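You operate a simulated robot arm through the tools that you are given. There is no shell and no other tool.

Carry out the task below with a simulated two-armed robot. There is one attempt and no reset: what you move stays moved.

TASK
Test both flushes on the clear cistern once each, the small one first.
Fine: water on before and off after; let it refill between the two.

The check looks at the end state, three seconds after you hand in, the way a careful person would. Anything else that was tipped, shoved, dropped, spilled or broken makes it a failure.

THE ROBOT
Two 7-joint arms with two-finger parallel grippers on one trunk that stands fixed in place. Base frame: the origin is at the foot of the trunk, x ahead of it, y to its left, z up. Units: m, rad, N and s.
The left shoulder is at [0.05, 0.161, 1.198], the right one opposite. With the tool pointing down near the work surface each hand reaches from about 0.1 to 0.62 m from the base axis, measured 20 degrees to its own side. Payload 3.43 kg a hand.
The tool frame of a hand sits at the grasp point between the pads (the TCP): z along the fingers, y along the line on which they close. The tips reach 0.03 m beyond it. The gripper opens to 0.094 m. The fingers are 0.028 m wide and 0.01 m thick; the gripper's body (0.05 by 0.096 m) begins 0.055 m behind the TCP.
Orientation is that of the tool frame in the base frame, as [roll, pitch, yaw] about the fixed x, y, z axes, in that order (R = Rz(yaw) Ry(pitch) Rx(roll)). With the fingers straight down and closing along the base's y, the tool's x points along the base's -x, its y along +y and its z along -z.

THE INTERFACE
- The arms move only by the tool send_rows. It takes "left_commands", "right_commands" or both (then of equal length, played together; a hand with none holds still); each is a list of rows, each a list of 7 numbers: the shift along the tool's x, y, z in m, then the turn, a rotation vector about the tool's x, y, z in rad, then the finger opening in m, from 0 to 0.094. In form: [[dx, dy, dz, rx, ry, rz, hand], ...]. A call has 1 to 20 rows; each row is the pose to reach, as a shift and turn from the pose commanded when the call began, along the tool's axes at that moment. Each row takes 0.2 s and may step no farther than 0.05 m and 0.15 rad from the row before; otherwise, or with a gripper value out of range, the whole call is refused. A pose out of reach is approached as far as the arm can. The call stops where the force on the tool passes 40 N (or 10 N more than at its start, if that is more) or the arm is blocked; 0.2 s more then pass. Each finger travels about 0.045 m/s and halts on what it meets, pressing with about 43 N; the grip force reading is that of the motor and also rises with nothing between the fingers. The clock runs only during rows and for 0.2 s after the last one: add rows that repeat a pose to give the fingers time. The reply holds the time, the measured pose of the TCP, the force on the tool along the base axes, the opening and the grip force, in the units named above and with some noise, with the torque about the TCP (base axes, N m) and any sound that the robot's microphone picked up, and new pictures: "pictures" is both (left out), scene, wrist or none (wrist: the cameras of the hands that moved).
- Cameras (640 x 400 px; columns grow to the right, rows downward): "scene" is now at [0.1256, -0.0506, 1.3668]; the picture's right is [-0.42, -0.91, 0.00], its down [-0.21, 0.10, -0.97] and it looks along [0.88, -0.41, -0.23] (base axes); focal length 214 px, centre (320, 200). "left" rides on the left gripper at [0.076, -0.014, -0.103] in its tool frame; the picture's right is [0.18, 0.98, 0.00], its down [-0.75, 0.14, -0.64] and it looks along [-0.63, 0.12, 0.77] (tool axes); focal length 243 px, centre (320, 200). "right" rides on the right gripper at [0.076, 0.014, -0.102] in its tool frame; the picture's right is [-0.18, 0.98, 0.00], its down [-0.75, -0.14, -0.64] and it looks along [-0.63, -0.12, 0.77] (tool axes); focal length 243 px, centre (320, 200). There is no depth. A picture from a camera that has moved, and an enlarged one, comes with that camera's place and axes in the base frame and with its lens. The place of the scene camera against the robot may be out by one fixed shift of up to 0.025 m in any direction.
- slide_trunk(by): slides the trunk up (or, below 0, down) by that many m; the arms and the scene camera ride with it, the base frame stays. It gives what a move gives, with no picture.
- head_to(pan, tilt): turns the head with the scene camera to pan (to the left, within 1.396 rad either way) and tilt (down, from -0.506 to 1.204), counted from straight ahead of the robot. It gives what a move gives, and a new picture of the scene camera.
- zoom(camera, box): a new picture of the part [left, top, right, bottom] of that camera's present view, enlarged. No time passes.
- close_job(): hands the job in; it is judged then, once.

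Nothing tells you positions but the pictures and the camera data. Unless the task says otherwise, let go and move clear before handing in.

The tools are called by a JSON object that holds its "op" and its "data". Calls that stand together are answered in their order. send_rows: Moves the arms, as the interface text tells. Its arguments: {"type":"object","properties":{"left_commands":{"type":"array"},"right_commands":{"type":"array"},"pictures":{"type":"string","enum":["both","scene","wrist","none"]}},"required":[]} The other tools are called the same way: slide_trunk (by) slides the trunk up or down; head_to (pan, tilt) turns the head that bears the scene camera; zoom (camera, box) takes an enlarged picture of a part of a camera's view; close_job () hands the job in.

At the start:

```text
time_s: 0.0
left_tcp_pos: [0.2839, -0.0098, 1.3588]
left_tool_rot: [-3.14, 0.0, -3.141]
left_contact_force: [-0.3, -0.4, 0.4]
left_torque: [-0.01, -0.01, 0.02]
left_grip_width: 0.0942
left_gripper_force: 0.1
right_tcp_pos: [0.1832, -0.2155, 1.3579]
right_tool_rot: [3.141, 0.001, -3.141]
right_contact_force: [-0.2, 0.0, 0.0]
right_torque: [-0.03, -0.05, 0.01]
right_grip_width: 0.0941
right_gripper_force: 0.1
trunk travel left (down, up): [-0.225, 0.042]
head pan, tilt: [-0.436, 0.237]
```

scene: 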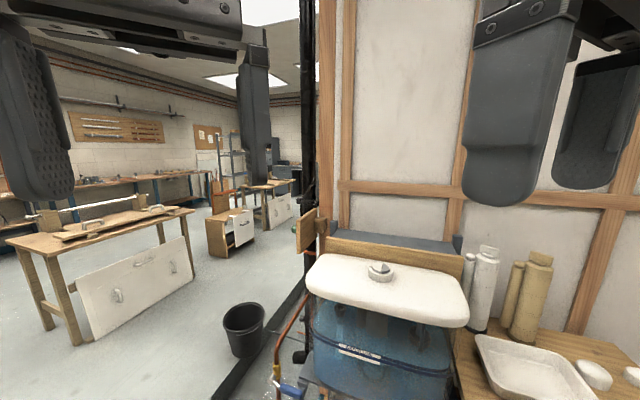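
right: 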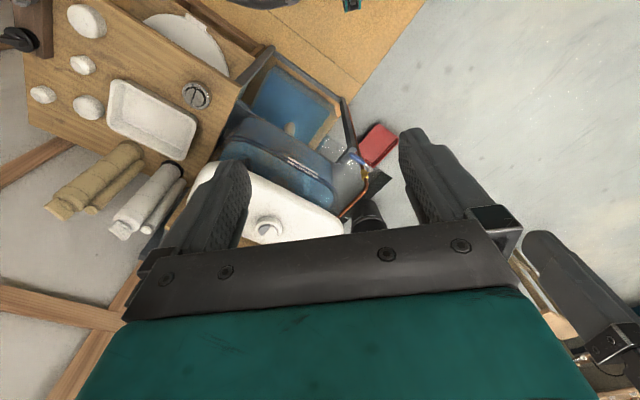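
left: 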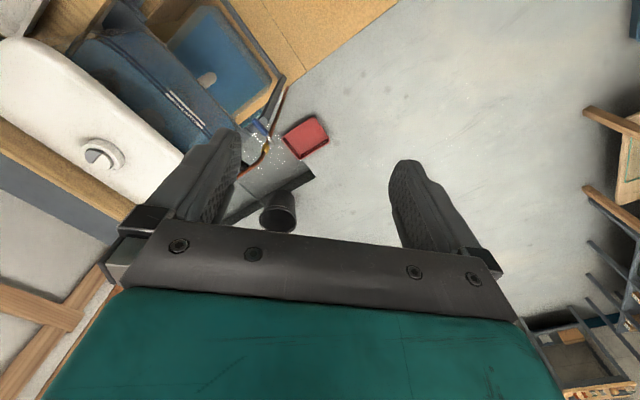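

The picture shows a clear blue cistern with a white lid that carries a dual-flush button, and what looks like a valve with a blue lever at its lower left. I'll look closer before moving anything.

{"op": "zoom", "data": {"camera": "scene", "box": [240, 220, 480, 400]}}

{"op": "zoom", "data": {"camera": "scene", "box": [340, 240, 420, 290]}}

{"op": "zoom", "data": {"camera": "right", "box": [180, 40, 420, 260]}}

{"op": "zoom", "data": {"camera": "left", "box": [0, 20, 340, 240]}}

```text
2.22 times, centred on (360, 310) of scene
camera zoom: at [0.1256, -0.0506, 1.3668], right [-0.42, -0.91, 0.0], down [-0.21, 0.1, -0.97], along [0.88, -0.41, -0.23], focal length 477 px, centre (231, -44)
```

zoom: 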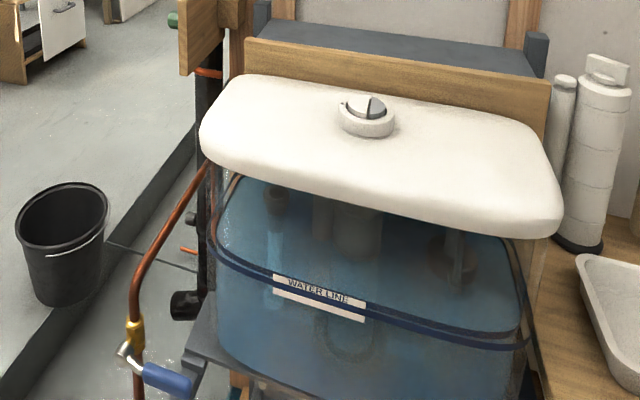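

```text
8.00 times, centred on (380, 265) of scene
camera zoom: at [0.1256, -0.0506, 1.3668], right [-0.42, -0.91, 0.0], down [-0.21, 0.1, -0.97], along [0.88, -0.41, -0.23], focal length 1716 px, centre (-160, -320)
```

zoom: 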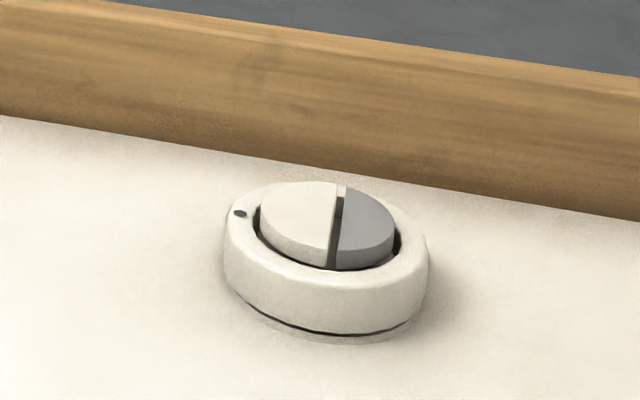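

```text
1.82 times, centred on (300, 150) of right
camera zoom: at [0.1079, -0.2022, 1.4601], right [0.18, 0.98, 0.0], down [0.75, -0.14, 0.64], along [0.63, -0.12, -0.77], focal length 441 px, centre (356, 291)
```

zoom: 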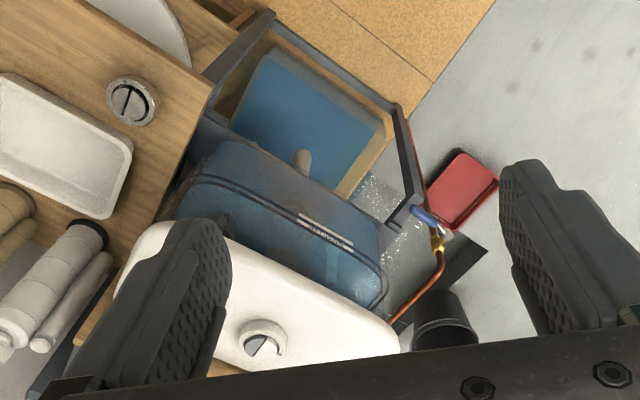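

```text
1.82 times, centred on (170, 130) of left
camera zoom: at [0.2085, -0.0242, 1.4623], right [-0.18, 0.98, 0.0], down [0.75, 0.14, 0.64], along [0.63, 0.12, -0.77], focal length 441 px, centre (593, 327)
```

zoom: 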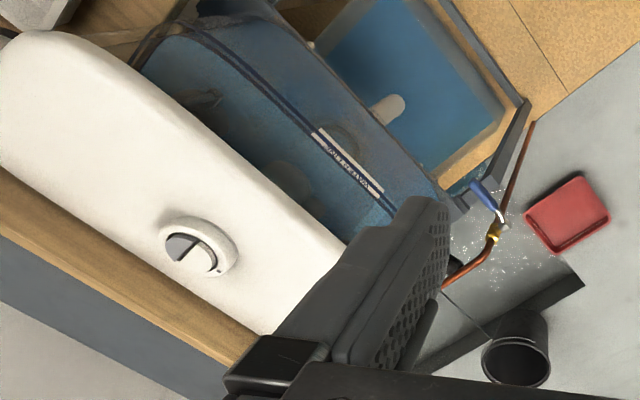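

I see the split button on the lid, unequally divided into a white and a grey part, and a blue lever valve on the copper pipe. I'll tilt the head down to see the valve, the tank inside and the bowl below.

{"op": "head_to", "data": {"pan": -0.35, "tilt": 0.75}}

```text
time_s: 0.9
left_tcp_pos: [0.2886, -0.0095, 1.3565]
left_tool_rot: [3.139, 0.001, -3.129]
left_contact_force: [48.1, 8.8, -23.1]
left_torque: [-0.66, 2.9, -0.31]
left_grip_width: 0.0941
left_gripper_force: 0.1
right_tcp_pos: [0.1837, -0.2158, 1.3564]
right_tool_rot: [3.141, 0.001, 3.141]
right_contact_force: [1.1, -0.2, 0.5]
right_torque: [0.01, -0.01, 0.01]
right_grip_width: 0.094
right_gripper_force: 0.0
trunk travel left (down, up): [-0.225, 0.042]
head pan, tilt: [-0.351, 0.75]
camera scene: at [0.1271, -0.0462, 1.3517], right [-0.38, -0.93, 0.0], down [-0.36, 0.15, -0.92], along [0.85, -0.35, -0.39], focal length 214 px, centre (320, 200)
```

scene: 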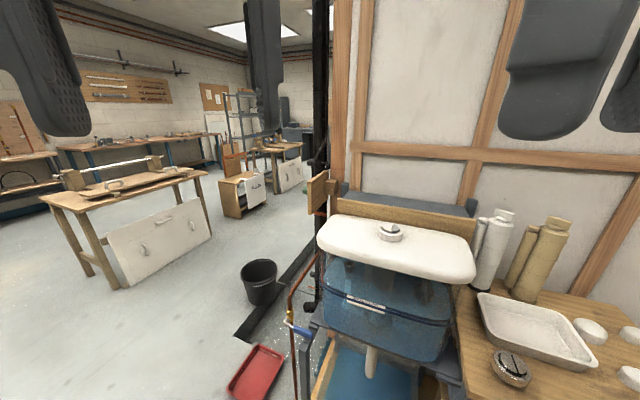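

The head's tilt seems to have pushed against the left hand, which now reads 48 N. I'll turn the head back up first, then clear the left arm to the side.

{"op": "head_to", "data": {"pan": -0.436, "tilt": 0.237}}

```text
time_s: 1.9
left_tcp_pos: [0.2831, -0.011, 1.3602]
left_tool_rot: [3.141, 0.0, 3.14]
left_contact_force: [1.0, -0.9, -0.3]
left_torque: [0.01, 0.01, -0.03]
left_grip_width: 0.0938
left_gripper_force: 0.1
right_tcp_pos: [0.1848, -0.2162, 1.3568]
right_tool_rot: [3.142, -0.002, -3.141]
right_contact_force: [-0.4, 0.3, -0.4]
right_torque: [-0.03, 0.01, 0.01]
right_grip_width: 0.094
right_gripper_force: 0.0
trunk travel left (down, up): [-0.225, 0.042]
head pan, tilt: [-0.436, 0.237]
camera scene: at [0.1257, -0.0506, 1.3667], right [-0.42, -0.91, 0.0], down [-0.21, 0.1, -0.97], along [0.88, -0.41, -0.24], focal length 214 px, centre (320, 200)
```

scene: 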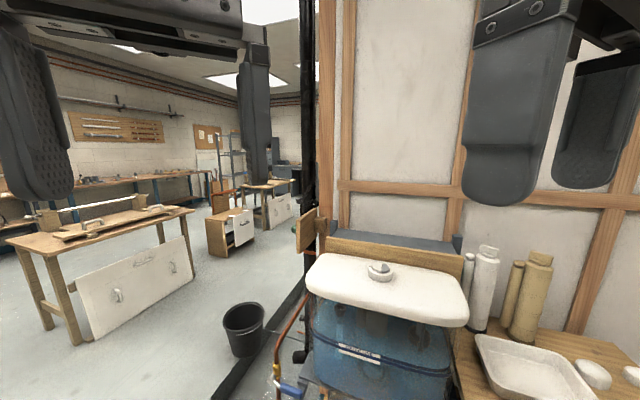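

The contact has gone. Now I'll move the left hand off to the robot's left, through open air, so that the head can turn freely.

{"op": "send_rows", "data": {"left_commands": [[-0.01, 0.04, 0, 0, 0, 0, 0.094], [-0.02, 0.08, 0, 0, 0, 0, 0.094], [-0.03, 0.12, 0, 0, 0, 0, 0.094], [-0.04, 0.16, 0, 0, 0, 0, 0.094], [-0.05, 0.2, 0, 0, 0, 0, 0.094], [-0.05, 0.24, 0, 0, 0, 0, 0.094], [-0.05, 0.28, 0, 0, 0, 0, 0.094]], "pictures": "both"}}

```text
time_s: 3.5
left_tcp_pos: [0.3327, 0.2717, 1.3584]
left_tool_rot: [-3.14, 0.001, -3.141]
left_contact_force: [0.2, -0.5, 0.4]
left_torque: [0.0, -0.02, -0.03]
left_grip_width: 0.094
left_gripper_force: 0.0
right_tcp_pos: [0.1836, -0.2162, 1.3575]
right_tool_rot: [3.141, -0.001, -3.14]
right_contact_force: [0.4, 0.7, -0.1]
right_torque: [-0.01, 0.01, 0.01]
right_grip_width: 0.0939
right_gripper_force: 0.0
trunk travel left (down, up): [-0.225, 0.042]
head pan, tilt: [-0.436, 0.237]
camera scene: at [0.1253, -0.05, 1.3668], right [-0.42, -0.91, 0.0], down [-0.21, 0.1, -0.97], along [0.88, -0.41, -0.23], focal length 214 px, centre (320, 200)
camera left: at [0.2577, 0.2587, 1.4623], right [-0.18, 0.98, 0.0], down [0.75, 0.14, 0.64], along [0.63, 0.12, -0.77], focal length 243 px, centre (320, 200)
```

scene: 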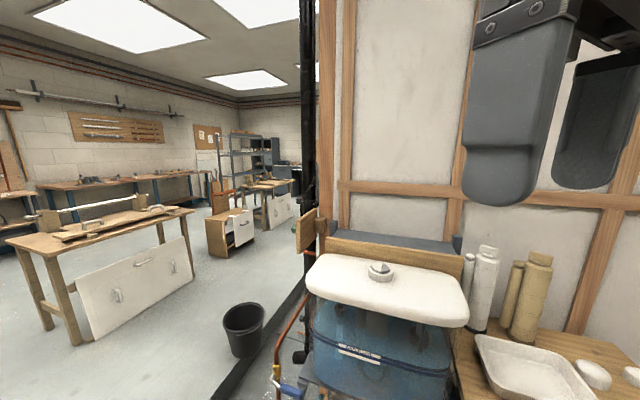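
left: 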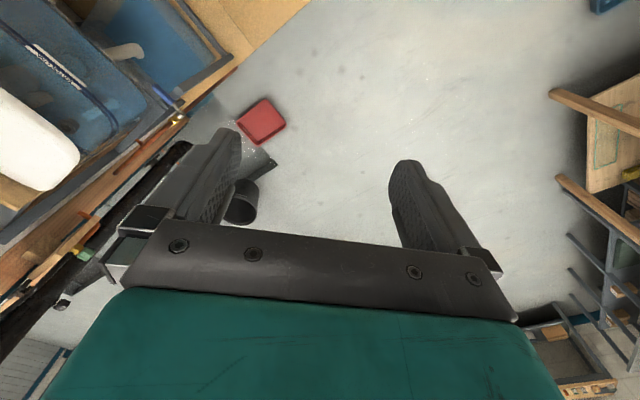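

The left arm is out of the way. I'll tilt the head down in a smaller step to look at the tank and valve.

{"op": "head_to", "data": {"pan": -0.35, "tilt": 0.7}}

```text
time_s: 4.4
left_tcp_pos: [0.3332, 0.2705, 1.3593]
left_tool_rot: [-3.139, 0.001, 3.141]
left_contact_force: [-0.4, 0.0, 0.5]
left_torque: [-0.01, -0.01, 0.02]
left_grip_width: 0.0938
left_gripper_force: 0.2
right_tcp_pos: [0.1838, -0.2159, 1.3581]
right_tool_rot: [3.14, 0.0, 3.141]
right_contact_force: [-0.2, 0.0, 0.0]
right_torque: [-0.03, 0.0, -0.01]
right_grip_width: 0.0942
right_gripper_force: 0.1
trunk travel left (down, up): [-0.225, 0.042]
head pan, tilt: [-0.351, 0.7]
camera scene: at [0.1208, -0.0404, 1.3248], right [-0.34, -0.94, 0.0], down [-0.6, 0.22, -0.77], along [0.72, -0.26, -0.64], focal length 214 px, centre (320, 200)
```

scene: 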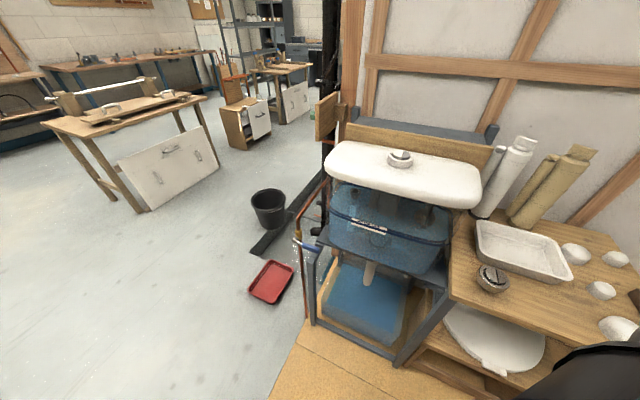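

{"op": "zoom", "data": {"camera": "scene", "box": [280, 130, 480, 255]}}

{"op": "zoom", "data": {"camera": "scene", "box": [280, 200, 440, 300]}}

{"op": "zoom", "data": {"camera": "scene", "box": [240, 180, 340, 320]}}

{"op": "zoom", "data": {"camera": "scene", "box": [380, 145, 420, 170]}}

{"op": "zoom", "data": {"camera": "scene", "box": [430, 200, 640, 400]}}

```text
3.20 times, centred on (380, 192) of scene
camera zoom: at [0.1208, -0.0404, 1.3248], right [-0.34, -0.94, 0.0], down [-0.6, 0.22, -0.77], along [0.72, -0.26, -0.64], focal length 686 px, centre (128, 224)
```

zoom: 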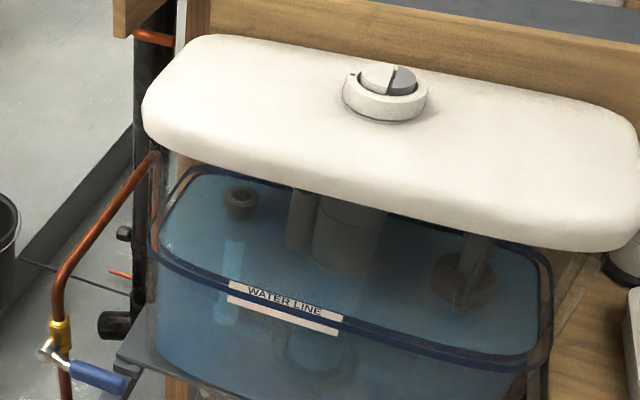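

```text
4.00 times, centred on (360, 250) of scene
camera zoom: at [0.1208, -0.0404, 1.3248], right [-0.34, -0.94, 0.0], down [-0.6, 0.22, -0.77], along [0.72, -0.26, -0.64], focal length 858 px, centre (160, 0)
```

zoom: 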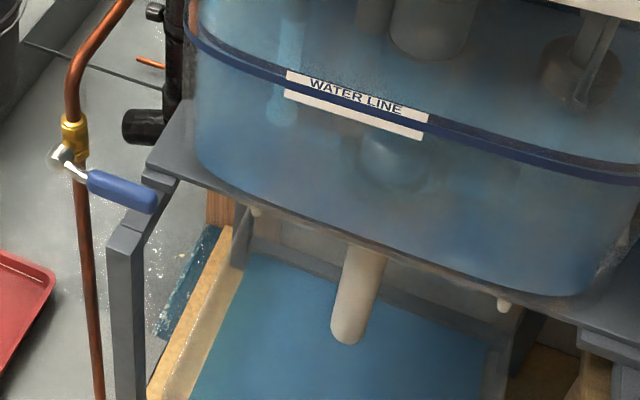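

```text
2.86 times, centred on (290, 250) of scene
camera zoom: at [0.1208, -0.0404, 1.3248], right [-0.34, -0.94, 0.0], down [-0.6, 0.22, -0.77], along [0.72, -0.26, -0.64], focal length 613 px, centre (406, 57)
```

zoom: 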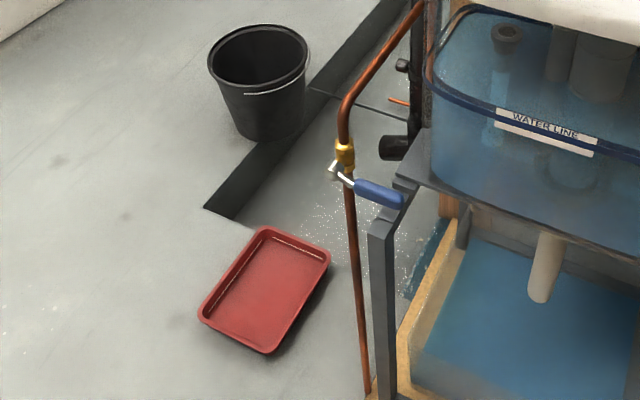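

```text
16.00 times, centred on (400, 158) of scene
camera zoom: at [0.1208, -0.0404, 1.3248], right [-0.34, -0.94, 0.0], down [-0.6, 0.22, -0.77], along [0.72, -0.26, -0.64], focal length 3432 px, centre (-960, 880)
```

zoom: 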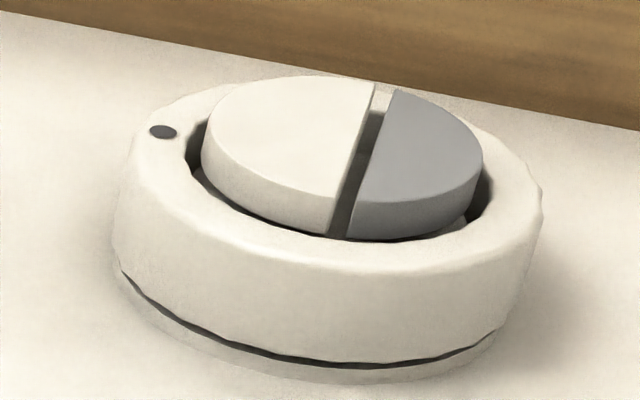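

```text
2.00 times, centred on (535, 300) of scene
camera zoom: at [0.1208, -0.0404, 1.3248], right [-0.34, -0.94, 0.0], down [-0.6, 0.22, -0.77], along [0.72, -0.26, -0.64], focal length 429 px, centre (-110, 0)
```

zoom: 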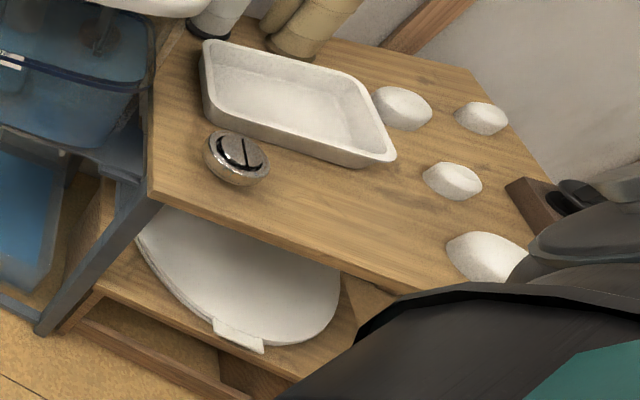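

The button sits near [0.55, -0.42, 1.01] and the valve near [0.64, -0.13, 0.69], with its lever level, across the pipe, which means off. I'll enlarge the valve, the floor and the tank's inside.

{"op": "zoom", "data": {"camera": "scene", "box": [285, 222, 325, 247]}}

{"op": "zoom", "data": {"camera": "scene", "box": [320, 180, 400, 230]}}

{"op": "zoom", "data": {"camera": "scene", "box": [390, 190, 470, 240]}}

{"op": "zoom", "data": {"camera": "left", "box": [130, 60, 290, 160]}}

{"op": "zoom", "data": {"camera": "scene", "box": [300, 80, 360, 260]}}

```text
16.00 times, centred on (305, 234) of scene
camera zoom: at [0.1208, -0.0404, 1.3248], right [-0.34, -0.94, 0.0], down [-0.6, 0.22, -0.77], along [0.72, -0.26, -0.64], focal length 3432 px, centre (560, -352)
```

zoom: 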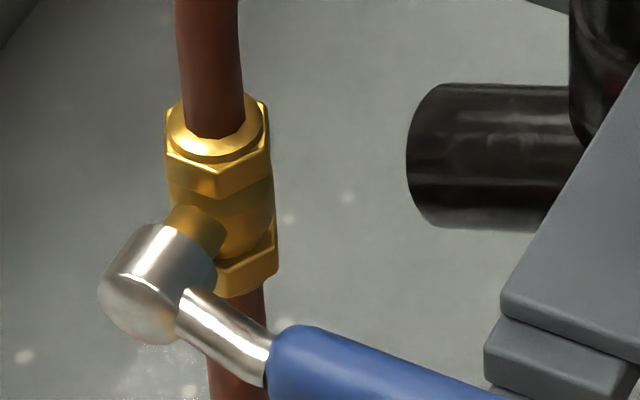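

```text
8.00 times, centred on (360, 205) of scene
camera zoom: at [0.1208, -0.0404, 1.3248], right [-0.34, -0.94, 0.0], down [-0.6, 0.22, -0.77], along [0.72, -0.26, -0.64], focal length 1716 px, centre (0, 160)
```

zoom: 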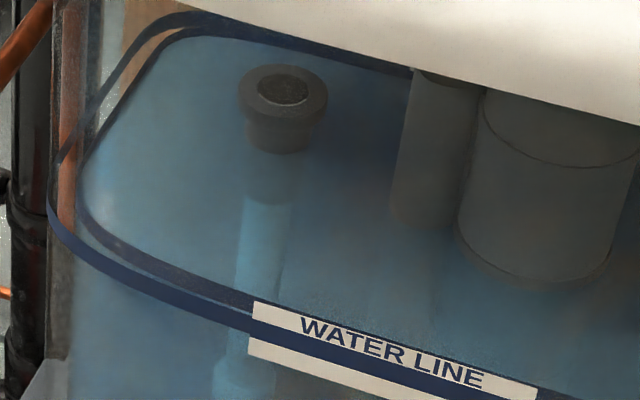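

```text
8.00 times, centred on (430, 215) of scene
camera zoom: at [0.1208, -0.0404, 1.3248], right [-0.34, -0.94, 0.0], down [-0.6, 0.22, -0.77], along [0.72, -0.26, -0.64], focal length 1716 px, centre (-560, 80)
```

zoom: 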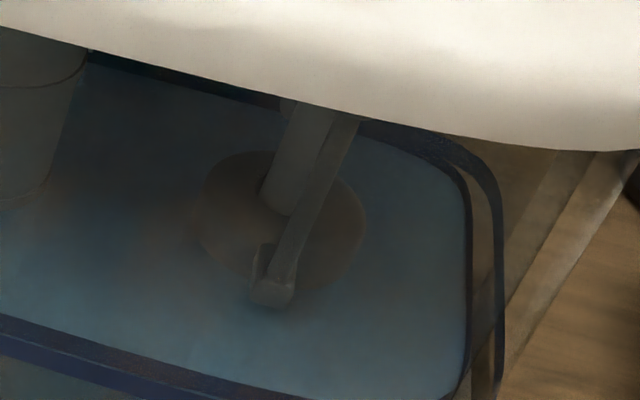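

```text
4.00 times, centred on (210, 110) of left
camera zoom: at [0.2581, 0.257, 1.4625], right [-0.18, 0.98, 0.0], down [0.75, 0.14, 0.64], along [0.63, 0.12, -0.77], focal length 970 px, centre (760, 560)
```

zoom: 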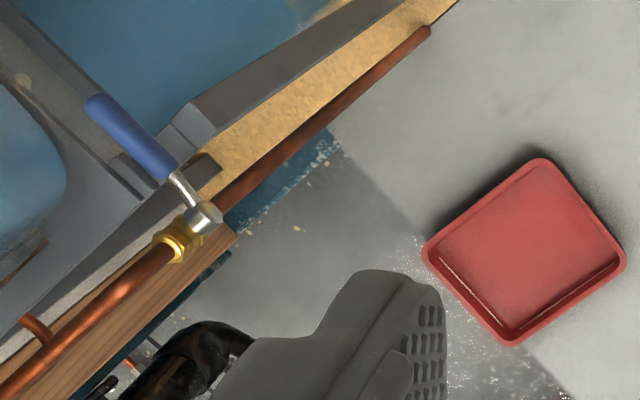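

```text
2.22 times, centred on (330, 170) of scene
camera zoom: at [0.1208, -0.0404, 1.3248], right [-0.34, -0.94, 0.0], down [-0.6, 0.22, -0.77], along [0.72, -0.26, -0.64], focal length 477 px, centre (298, 267)
```

zoom: 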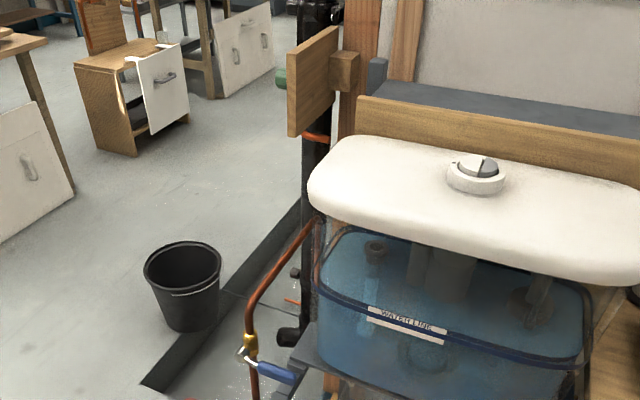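

The tank stands full at its water line and the lever lies across the pipe. I'll enlarge the valve in both wrist cameras for an accurate fix.

{"op": "zoom", "data": {"camera": "right", "box": [320, 125, 400, 175]}}

{"op": "zoom", "data": {"camera": "left", "box": [140, 80, 220, 130]}}

{"op": "zoom", "data": {"camera": "right", "box": [240, 200, 320, 250]}}

{"op": "zoom", "data": {"camera": "scene", "box": [290, 222, 340, 254]}}

```text
8.00 times, centred on (360, 150) of right
camera zoom: at [0.108, -0.2022, 1.4601], right [0.18, 0.98, 0.0], down [0.75, -0.14, 0.64], along [0.63, -0.12, -0.77], focal length 1941 px, centre (0, 600)
```

zoom: 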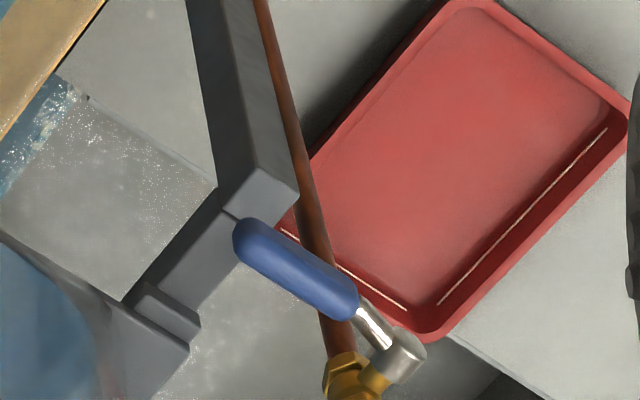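

```text
8.00 times, centred on (180, 105) of left
camera zoom: at [0.2581, 0.257, 1.4625], right [-0.18, 0.98, 0.0], down [0.75, 0.14, 0.64], along [0.63, 0.12, -0.77], focal length 1941 px, centre (1440, 960)
```

zoom: 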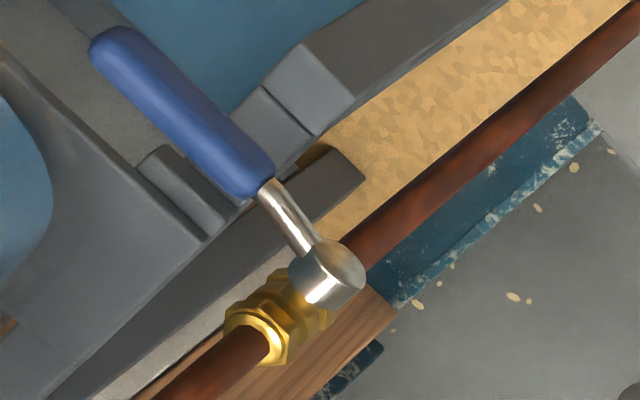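

```text
8.00 times, centred on (280, 225) of right
camera zoom: at [0.108, -0.2022, 1.4601], right [0.18, 0.98, 0.0], down [0.75, -0.14, 0.64], along [0.63, -0.12, -0.77], focal length 1941 px, centre (640, 0)
```

zoom: 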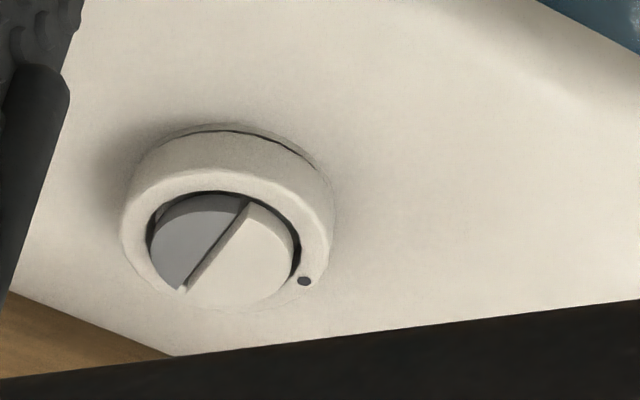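

```text
12.50 times, centred on (315, 238) of scene
camera zoom: at [0.1208, -0.0404, 1.3248], right [-0.34, -0.94, 0.0], down [-0.6, 0.22, -0.77], along [0.72, -0.26, -0.64], focal length 2681 px, centre (382, -275)
```

zoom: 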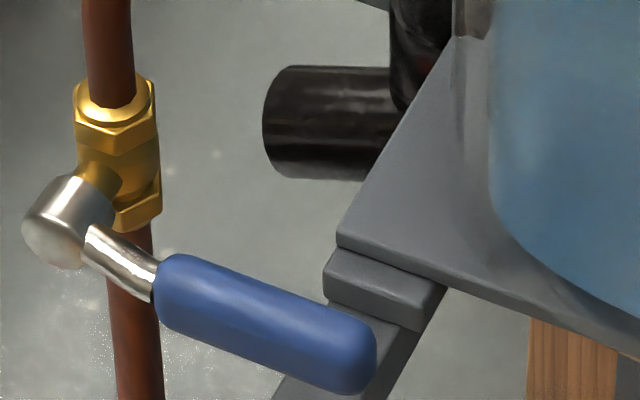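

The valve's hub works out near [0.606, -0.111, 0.726] and its level lever ends near [0.535, -0.174, 0.724], parallel to the wall. I'll enlarge the button further for any marks.

{"op": "zoom", "data": {"camera": "scene", "box": [388, 147, 412, 162]}}

{"op": "zoom", "data": {"camera": "right", "box": [252, 220, 284, 240]}}

{"op": "zoom", "data": {"camera": "scene", "box": [476, 260, 512, 296]}}

{"op": "zoom", "data": {"camera": "scene", "box": [300, 230, 460, 370]}}

```text
16.00 times, centred on (400, 154) of scene
camera zoom: at [0.1208, -0.0404, 1.3248], right [-0.34, -0.94, 0.0], down [-0.6, 0.22, -0.77], along [0.72, -0.26, -0.64], focal length 3432 px, centre (-960, 928)
```

zoom: 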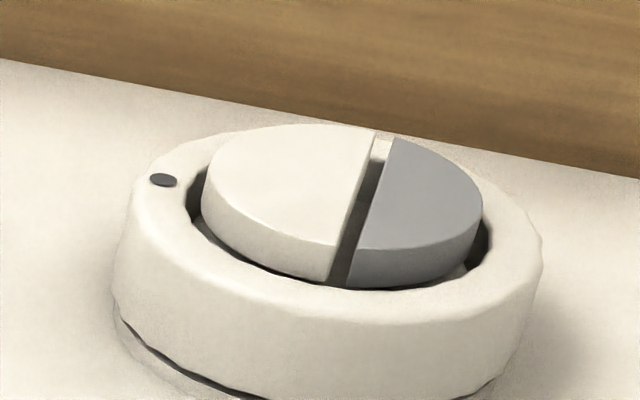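

```text
16.00 times, centred on (268, 230) of right
camera zoom: at [0.108, -0.2022, 1.4601], right [0.18, 0.98, 0.0], down [0.75, -0.14, 0.64], along [0.63, -0.12, -0.77], focal length 3882 px, centre (1152, -280)
```

zoom: 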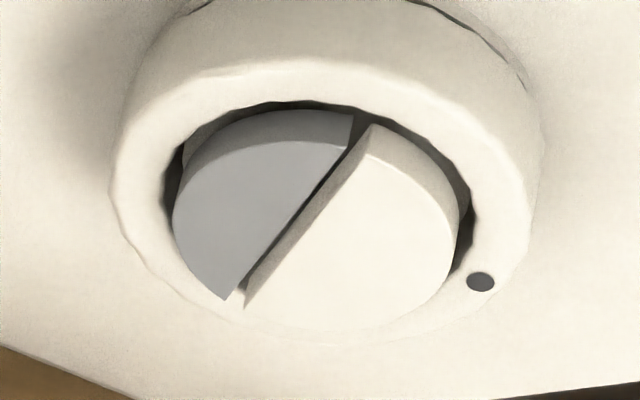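

```text
11.11 times, centred on (494, 278) of scene
camera zoom: at [0.1208, -0.0404, 1.3248], right [-0.34, -0.94, 0.0], down [-0.6, 0.22, -0.77], along [0.72, -0.26, -0.64], focal length 2383 px, centre (-1613, -667)
```

zoom: 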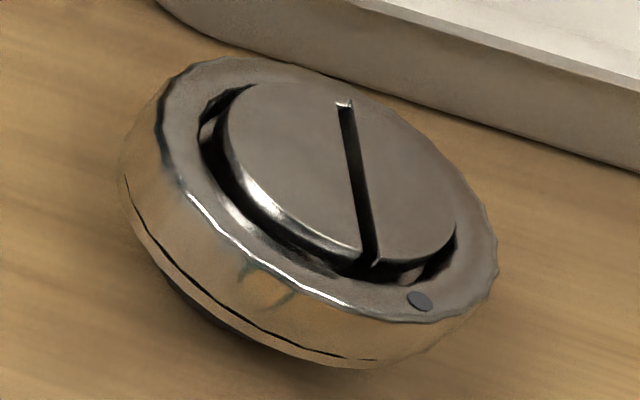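

```text
2.86 times, centred on (380, 300) of scene
camera zoom: at [0.1208, -0.0404, 1.3248], right [-0.34, -0.94, 0.0], down [-0.6, 0.22, -0.77], along [0.72, -0.26, -0.64], focal length 613 px, centre (149, -86)
```

zoom: 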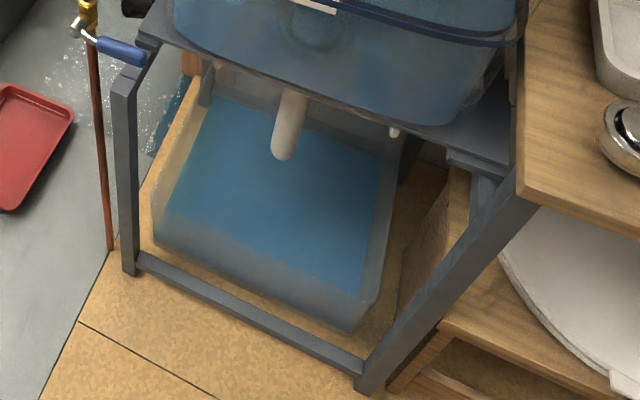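

The grey part of the button is the smaller one, about 18 mm against 25 mm for the white, so grey is the small flush. Both wrist-camera fixes agree, so I'll lower the trunk a little to bring the valve within the left hand's reach.

{"op": "slide_trunk", "data": {"by": -0.12}}

{"op": "head_to", "data": {"pan": -0.35, "tilt": 0.7}}

```text
time_s: 5.9
left_tcp_pos: [0.3326, 0.2696, 1.2386]
left_tool_rot: [-3.141, 0.0, -3.141]
left_contact_force: [-0.1, 0.7, 0.3]
left_torque: [-0.02, -0.02, -0.04]
left_grip_width: 0.0938
left_gripper_force: 0.0
right_tcp_pos: [0.1827, -0.2163, 1.2365]
right_tool_rot: [-3.141, -0.001, 3.14]
right_contact_force: [0.1, 0.3, 0.7]
right_torque: [0.03, -0.01, 0.01]
right_grip_width: 0.0937
right_gripper_force: 0.1
trunk travel left (down, up): [-0.105, 0.162]
head pan, tilt: [-0.351, 0.7]
```

```text
time_s: 6.5
left_tcp_pos: [0.3334, 0.2719, 1.2394]
left_tool_rot: [-3.139, 0.001, -3.141]
left_contact_force: [-0.4, 0.2, 0.3]
left_torque: [-0.01, 0.01, -0.01]
left_grip_width: 0.0939
left_gripper_force: 0.0
right_tcp_pos: [0.1845, -0.2157, 1.2374]
right_tool_rot: [-3.141, -0.001, 3.141]
right_contact_force: [0.6, -0.2, -0.3]
right_torque: [0.0, -0.02, 0.0]
right_grip_width: 0.0939
right_gripper_force: 0.0
trunk travel left (down, up): [-0.105, 0.162]
head pan, tilt: [-0.351, 0.7]
camera scene: at [0.1208, -0.0404, 1.2048], right [-0.34, -0.94, 0.0], down [-0.6, 0.22, -0.76], along [0.72, -0.26, -0.64], focal length 214 px, centre (320, 200)
```

scene: 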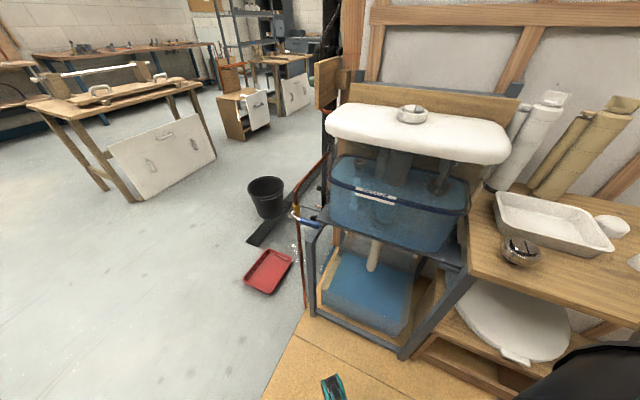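

The trunk is lower and the view of the tank is better. I'll enlarge the tank's water level and the catch tub for a baseline.

{"op": "zoom", "data": {"camera": "scene", "box": [310, 140, 490, 252]}}

{"op": "zoom", "data": {"camera": "scene", "box": [300, 230, 440, 360]}}

{"op": "zoom", "data": {"camera": "scene", "box": [270, 170, 350, 250]}}

```text
3.56 times, centred on (400, 196) of scene
camera zoom: at [0.1208, -0.0404, 1.2048], right [-0.34, -0.94, 0.0], down [-0.6, 0.22, -0.76], along [0.72, -0.26, -0.64], focal length 763 px, centre (36, 214)
```

zoom: 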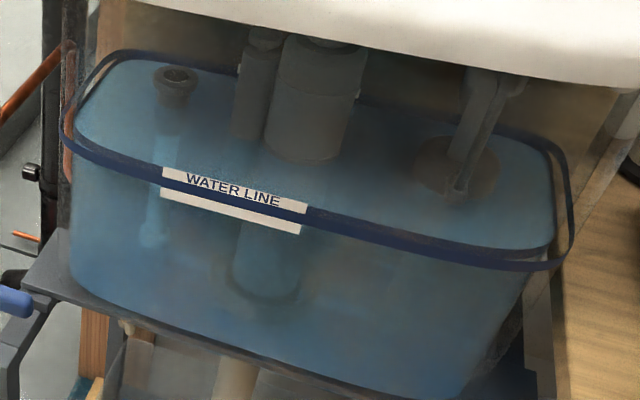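

```text
3.08 times, centred on (370, 295) of scene
camera zoom: at [0.1208, -0.0404, 1.2048], right [-0.34, -0.94, 0.0], down [-0.6, 0.22, -0.76], along [0.72, -0.26, -0.64], focal length 660 px, centre (166, -92)
```

zoom: 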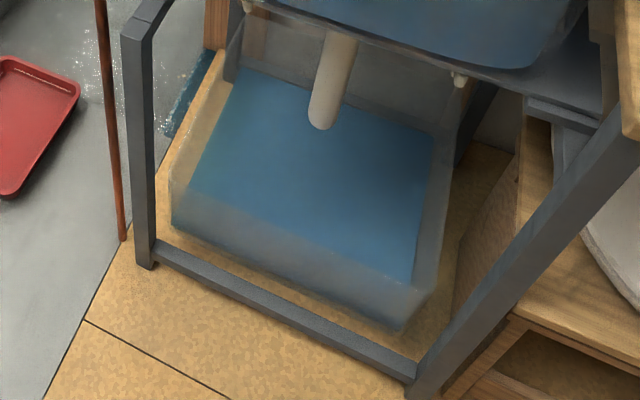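

```text
5.00 times, centred on (310, 210) of scene
camera zoom: at [0.1208, -0.0404, 1.2048], right [-0.34, -0.94, 0.0], down [-0.6, 0.22, -0.76], along [0.72, -0.26, -0.64], focal length 1072 px, centre (370, 150)
```

zoom: 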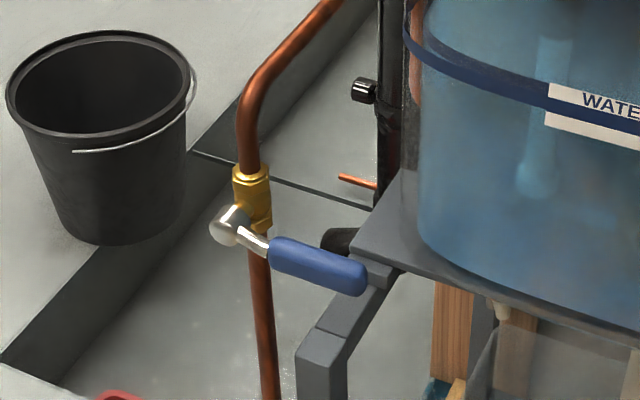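

The tank stands at its line and the tub has room. I'll bring the left hand down in front of the valve with its fingers pointing at the wall, still about 0.25 m away from it.

{"op": "send_rows", "data": {"left_commands": [[-0.0056, -0.0175, 0.0324, 0.0512, -0.1235, 0.0512, 0.094], [-0.0112, -0.035, 0.0648, 0.1023, -0.247, 0.1023, 0.07], [-0.0168, -0.0525, 0.0973, 0.1535, -0.3705, 0.1535, 0.05], [-0.0223, -0.07, 0.1297, 0.2047, -0.494, 0.2047, 0.03], [-0.0279, -0.0875, 0.1621, 0.2558, -0.6175, 0.2558, 0.01], [-0.0335, -0.105, 0.1945, 0.307, -0.741, 0.307, 0.0], [-0.0391, -0.1225, 0.2269, 0.3582, -0.8645, 0.3582, 0.0], [-0.0447, -0.14, 0.2593, 0.4093, -0.988, 0.4093, 0.0], [-0.0503, -0.1575, 0.2918, 0.4605, -1.1115, 0.4605, 0.0], [-0.0558, -0.175, 0.3242, 0.5117, -1.235, 0.5117, 0.0], [-0.0614, -0.1925, 0.3566, 0.5628, -1.3585, 0.5628, 0.0], [-0.067, -0.21, 0.389, 0.614, -1.482, 0.614, 0.0]], "pictures": "both"}}

```text
time_s: 9.1
left_tcp_pos: [0.4024, 0.0623, 0.8519]
left_tool_rot: [0.479, 1.569, -0.304]
left_contact_force: [-0.2, 0.2, -0.8]
left_torque: [-0.01, -0.02, -0.01]
left_grip_width: 0.0
left_gripper_force: 33.2
left hand out of reach, approached as far as the arm can: row 7, 8, 9
right_tcp_pos: [0.1848, -0.2154, 1.2377]
right_tool_rot: [-3.141, -0.001, -3.14]
right_contact_force: [-0.5, -0.1, 0.2]
right_torque: [0.01, 0.01, 0.0]
right_grip_width: 0.094
right_gripper_force: 0.1
trunk travel left (down, up): [-0.105, 0.162]
head pan, tilt: [-0.351, 0.7]
camera scene: at [0.1213, -0.0403, 1.2048], right [-0.34, -0.94, 0.0], down [-0.61, 0.22, -0.76], along [0.72, -0.26, -0.64], focal length 214 px, centre (320, 200)
camera left: at [0.3221, 0.1241, 0.7758], right [0.69, 0.7, -0.18], down [-0.36, 0.55, 0.75], along [0.62, -0.46, 0.63], focal length 243 px, centre (320, 200)
```

scene: 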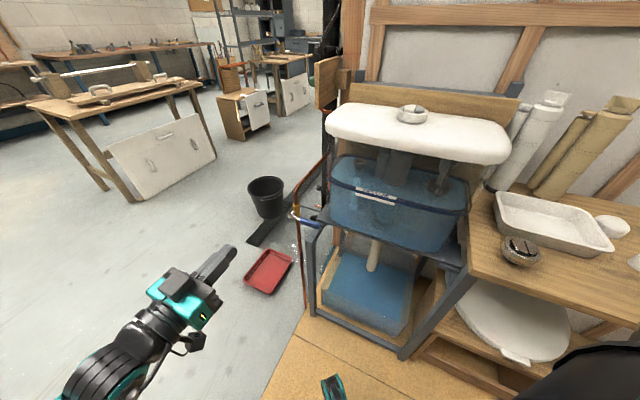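
left: 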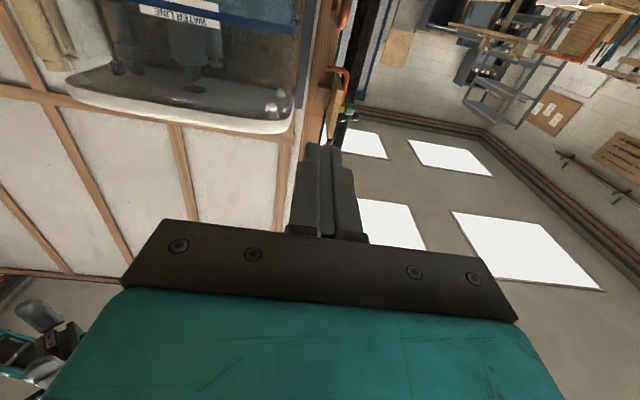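

The left hand is in front of the valve with its fingers closed, pointing at the wall as planned. I'll move it forward to hover just above the lever, without touching.

{"op": "send_rows", "data": {"left_commands": [[0.01, -0.008, 0.04, 0, 0, 0, 0], [0.02, -0.016, 0.08, 0, 0, 0, 0], [0.03, -0.024, 0.12, 0, 0, 0, 0], [0.04, -0.033, 0.16, 0, 0, 0, 0], [0.05, -0.041, 0.2, 0, 0, 0, 0], [0.056, -0.049, 0.235, 0, 0, 0, 0]], "pictures": "scene"}}

{"op": "zoom", "data": {"camera": "scene", "box": [270, 170, 350, 250]}}

```text
time_s: 10.5
left_tcp_pos: [0.5535, -0.1276, 0.793]
left_tool_rot: [-1.639, 1.561, -2.445]
left_contact_force: [0.3, 0.3, 0.5]
left_torque: [0.04, -0.01, -0.02]
left_grip_width: 0.0
left_gripper_force: 33.1
left hand out of reach, approached as far as the arm can: row 3, 4, 5, 6
right_tcp_pos: [0.1834, -0.2157, 1.2367]
right_tool_rot: [-3.141, 0.001, -3.141]
right_contact_force: [-0.2, -0.6, -0.2]
right_torque: [0.01, 0.01, 0.02]
right_grip_width: 0.0939
right_gripper_force: 0.1
trunk travel left (down, up): [-0.105, 0.162]
head pan, tilt: [-0.351, 0.7]
camera scene: at [0.1207, -0.0405, 1.2048], right [-0.34, -0.94, 0.0], down [-0.6, 0.22, -0.76], along [0.72, -0.26, -0.64], focal length 214 px, centre (320, 200)
```

scene: 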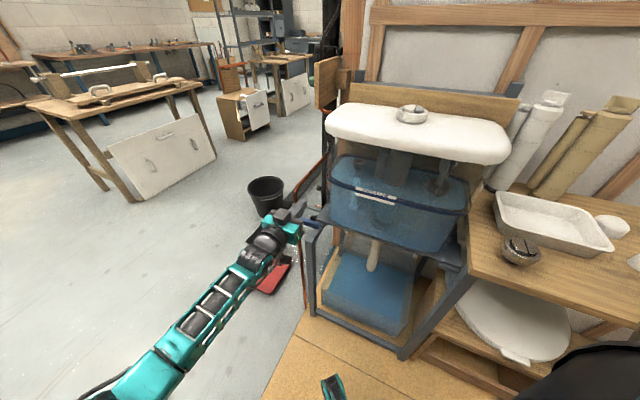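

```text
5.00 times, centred on (310, 210) of scene
camera zoom: at [0.1207, -0.0405, 1.2048], right [-0.34, -0.94, 0.0], down [-0.6, 0.22, -0.76], along [0.72, -0.26, -0.64], focal length 1072 px, centre (370, 150)
```

zoom: 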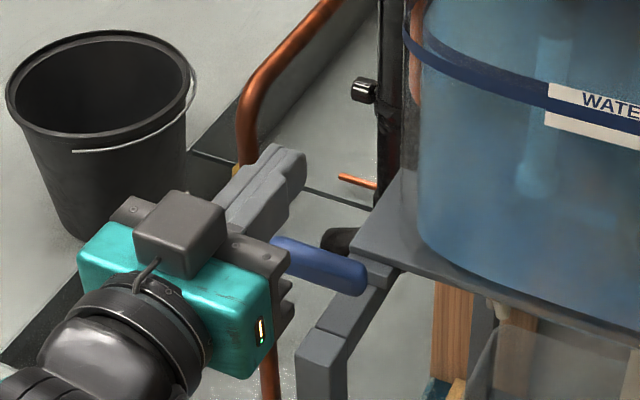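

The left arm is near its limit here, and the TCP stopped about 2 cm off the command, so I need to lower the trunk further. First I'll check the odd parts at the bottom of the picture for the right arm's clearance.

{"op": "zoom", "data": {"camera": "scene", "box": [260, 300, 420, 400]}}

{"op": "zoom", "data": {"camera": "scene", "box": [480, 300, 640, 400]}}

{"op": "zoom", "data": {"camera": "right", "box": [0, 0, 640, 400]}}

{"op": "zoom", "data": {"camera": "left", "box": [0, 0, 640, 400]}}

```text
4.00 times, centred on (340, 350) of scene
camera zoom: at [0.1207, -0.0405, 1.2048], right [-0.34, -0.94, 0.0], down [-0.6, 0.22, -0.76], along [0.72, -0.26, -0.64], focal length 858 px, centre (240, -400)
```

zoom: 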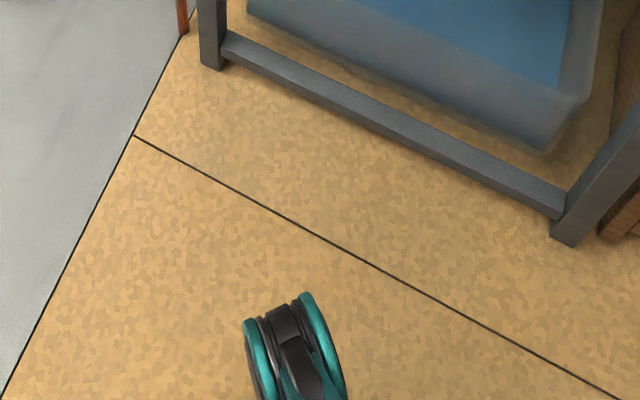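

```text
4.00 times, centred on (560, 350) of scene
camera zoom: at [0.1207, -0.0405, 1.2048], right [-0.34, -0.94, 0.0], down [-0.6, 0.22, -0.76], along [0.72, -0.26, -0.64], focal length 858 px, centre (-640, -400)
```

zoom: 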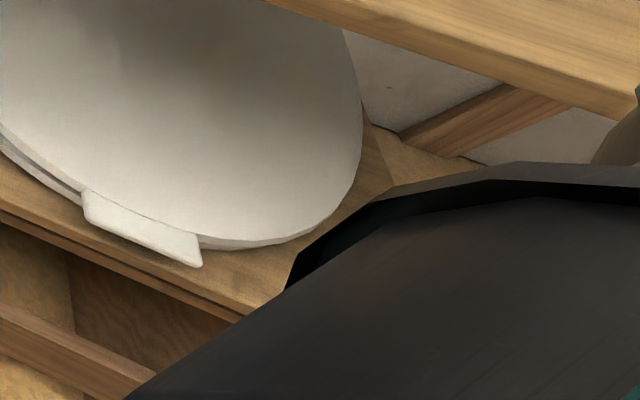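

```text
1.00 times, centred on (320, 200) of right (not enlarged: the box is as wide or as high as the picture)
camera zoom: at [0.108, -0.2024, 1.3401], right [0.18, 0.98, 0.0], down [0.75, -0.14, 0.64], along [0.63, -0.12, -0.77], focal length 243 px, centre (320, 200)
```

zoom: 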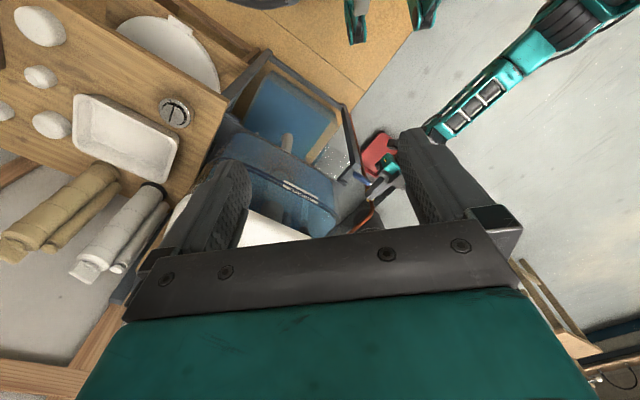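

```text
1.00 times, centred on (320, 200) of left (not enlarged: the box is as wide or as high as the picture)
camera zoom: at [0.4725, -0.0632, 0.7175], right [0.71, 0.68, -0.19], down [-0.34, 0.56, 0.75], along [0.62, -0.47, 0.63], focal length 243 px, centre (320, 200)
```

zoom: 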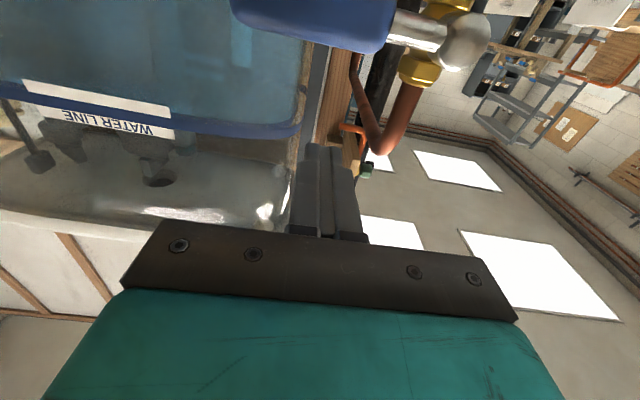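

The right arm's elbow must be well above the bench, so lowering is safe on that side. I'll back the left hand away and up, then lower the trunk by 0.1 m.

{"op": "send_rows", "data": {"left_commands": [[-0.02, 0, -0.03, 0, 0, 0, 0], [-0.045, 0, -0.06, 0, 0, 0, 0], [-0.07, 0, -0.09, 0, 0, 0, 0], [-0.09, 0, -0.12, 0, 0, 0, 0]], "pictures": "none"}}

{"op": "slide_trunk", "data": {"by": -0.1}}

{"op": "head_to", "data": {"pan": -0.35, "tilt": 0.6}}

```text
time_s: 11.5
left_tcp_pos: [0.47, -0.0392, 0.886]
left_tool_rot: [-1.745, 1.567, -2.533]
left_contact_force: [-0.3, -1.1, -0.3]
left_torque: [0.01, -0.05, -0.01]
left_grip_width: 0.0001
left_gripper_force: 33.0
left hand out of reach, approached as far as the arm can: row 1, 2, 3
right_tcp_pos: [0.1837, -0.2159, 1.2375]
right_tool_rot: [3.14, -0.001, -3.141]
right_contact_force: [-0.2, -0.1, 0.3]
right_torque: [0.0, 0.02, 0.01]
right_grip_width: 0.0938
right_gripper_force: 0.1
trunk travel left (down, up): [-0.105, 0.162]
head pan, tilt: [-0.351, 0.7]
```

```text
time_s: 12.8
left_tcp_pos: [0.4691, -0.0409, 0.7871]
left_tool_rot: [-1.619, 1.568, -2.408]
left_contact_force: [-0.2, -0.4, 0.3]
left_torque: [0.02, 0.0, 0.0]
left_grip_width: 0.0
left_gripper_force: 33.0
right_tcp_pos: [0.1846, -0.2152, 1.1375]
right_tool_rot: [3.141, -0.001, -3.142]
right_contact_force: [0.4, 0.4, -0.3]
right_torque: [0.04, -0.01, 0.0]
right_grip_width: 0.094
right_gripper_force: 0.1
trunk travel left (down, up): [-0.005, 0.262]
head pan, tilt: [-0.351, 0.7]
```

```text
time_s: 13.5
left_tcp_pos: [0.4698, -0.039, 0.7872]
left_tool_rot: [-1.658, 1.569, -2.447]
left_contact_force: [0.4, 0.0, 0.5]
left_torque: [0.02, 0.01, 0.01]
left_grip_width: 0.0
left_gripper_force: 32.6
right_tcp_pos: [0.1845, -0.2159, 1.1385]
right_tool_rot: [-3.141, 0.0, -3.141]
right_contact_force: [1.3, -0.2, 0.3]
right_torque: [0.01, 0.0, 0.04]
right_grip_width: 0.094
right_gripper_force: 0.2
trunk travel left (down, up): [-0.005, 0.262]
head pan, tilt: [-0.351, 0.6]
camera scene: at [0.124, -0.0416, 1.1134], right [-0.34, -0.94, 0.0], down [-0.53, 0.19, -0.82], along [0.77, -0.28, -0.57], focal length 214 px, centre (320, 200)
```

scene: 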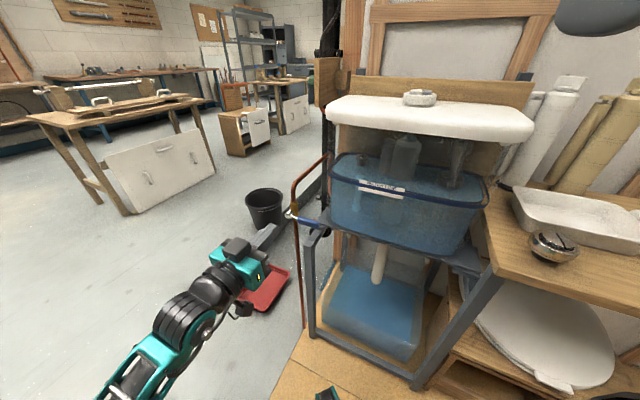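

The left hand sits about 0.12 m in front of the lever, with better reach now. I'll bring its closed fingertips above the lever again.

{"op": "send_rows", "data": {"left_commands": [[0.0, -0.006, 0.025, 0, 0, 0, 0], [0.0, -0.012, 0.05, 0, 0, 0, 0], [0.002, -0.018, 0.075, 0, 0, 0, 0], [0.004, -0.023, 0.1, 0, 0, 0, 0], [0.006, -0.023, 0.122, 0, 0, 0, 0], [0.006, -0.023, 0.122, 0, 0, 0, 0]], "pictures": "both"}}

{"op": "zoom", "data": {"camera": "scene", "box": [264, 180, 344, 260]}}

```text
time_s: 14.9
left_tcp_pos: [0.5532, -0.1329, 0.7815]
left_tool_rot: [-1.818, 1.562, -2.62]
left_contact_force: [0.0, 0.0, -0.9]
left_torque: [-0.02, -0.02, 0.01]
left_grip_width: 0.0001
left_gripper_force: 33.1
left hand out of reach, approached as far as the arm can: row 1, 2, 3, 4, 5, 6
right_tcp_pos: [0.1841, -0.215, 1.1372]
right_tool_rot: [3.141, 0.001, -3.141]
right_contact_force: [0.1, -0.9, -0.1]
right_torque: [0.02, 0.0, -0.01]
right_grip_width: 0.0943
right_gripper_force: 0.0
trunk travel left (down, up): [-0.005, 0.262]
head pan, tilt: [-0.351, 0.6]
camera scene: at [0.124, -0.0417, 1.1134], right [-0.34, -0.94, 0.0], down [-0.53, 0.19, -0.83], along [0.77, -0.28, -0.56], focal length 214 px, centre (320, 200)
camera left: at [0.4718, -0.0689, 0.7063], right [0.71, 0.68, -0.19], down [-0.34, 0.56, 0.75], along [0.62, -0.47, 0.63], focal length 243 px, centre (320, 200)
```

scene: 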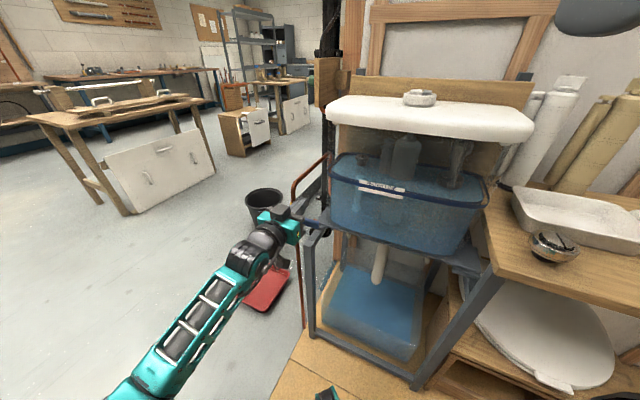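
left: 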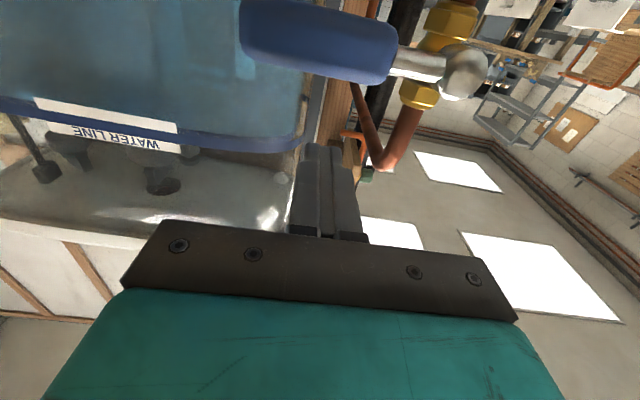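

```text
5.00 times, centred on (304, 220) of scene
camera zoom: at [0.124, -0.0417, 1.1134], right [-0.34, -0.94, 0.0], down [-0.53, 0.19, -0.83], along [0.77, -0.28, -0.56], focal length 1072 px, centre (400, 100)
```

zoom: 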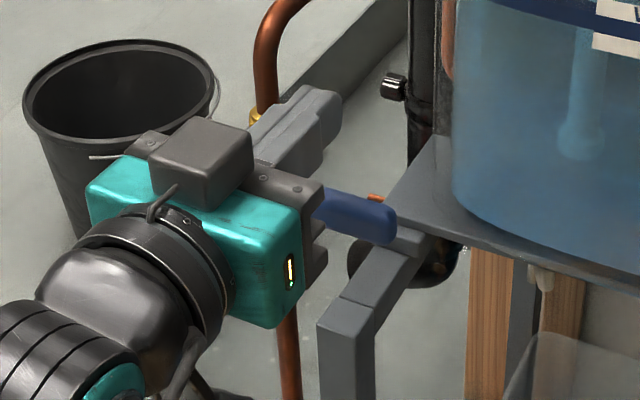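

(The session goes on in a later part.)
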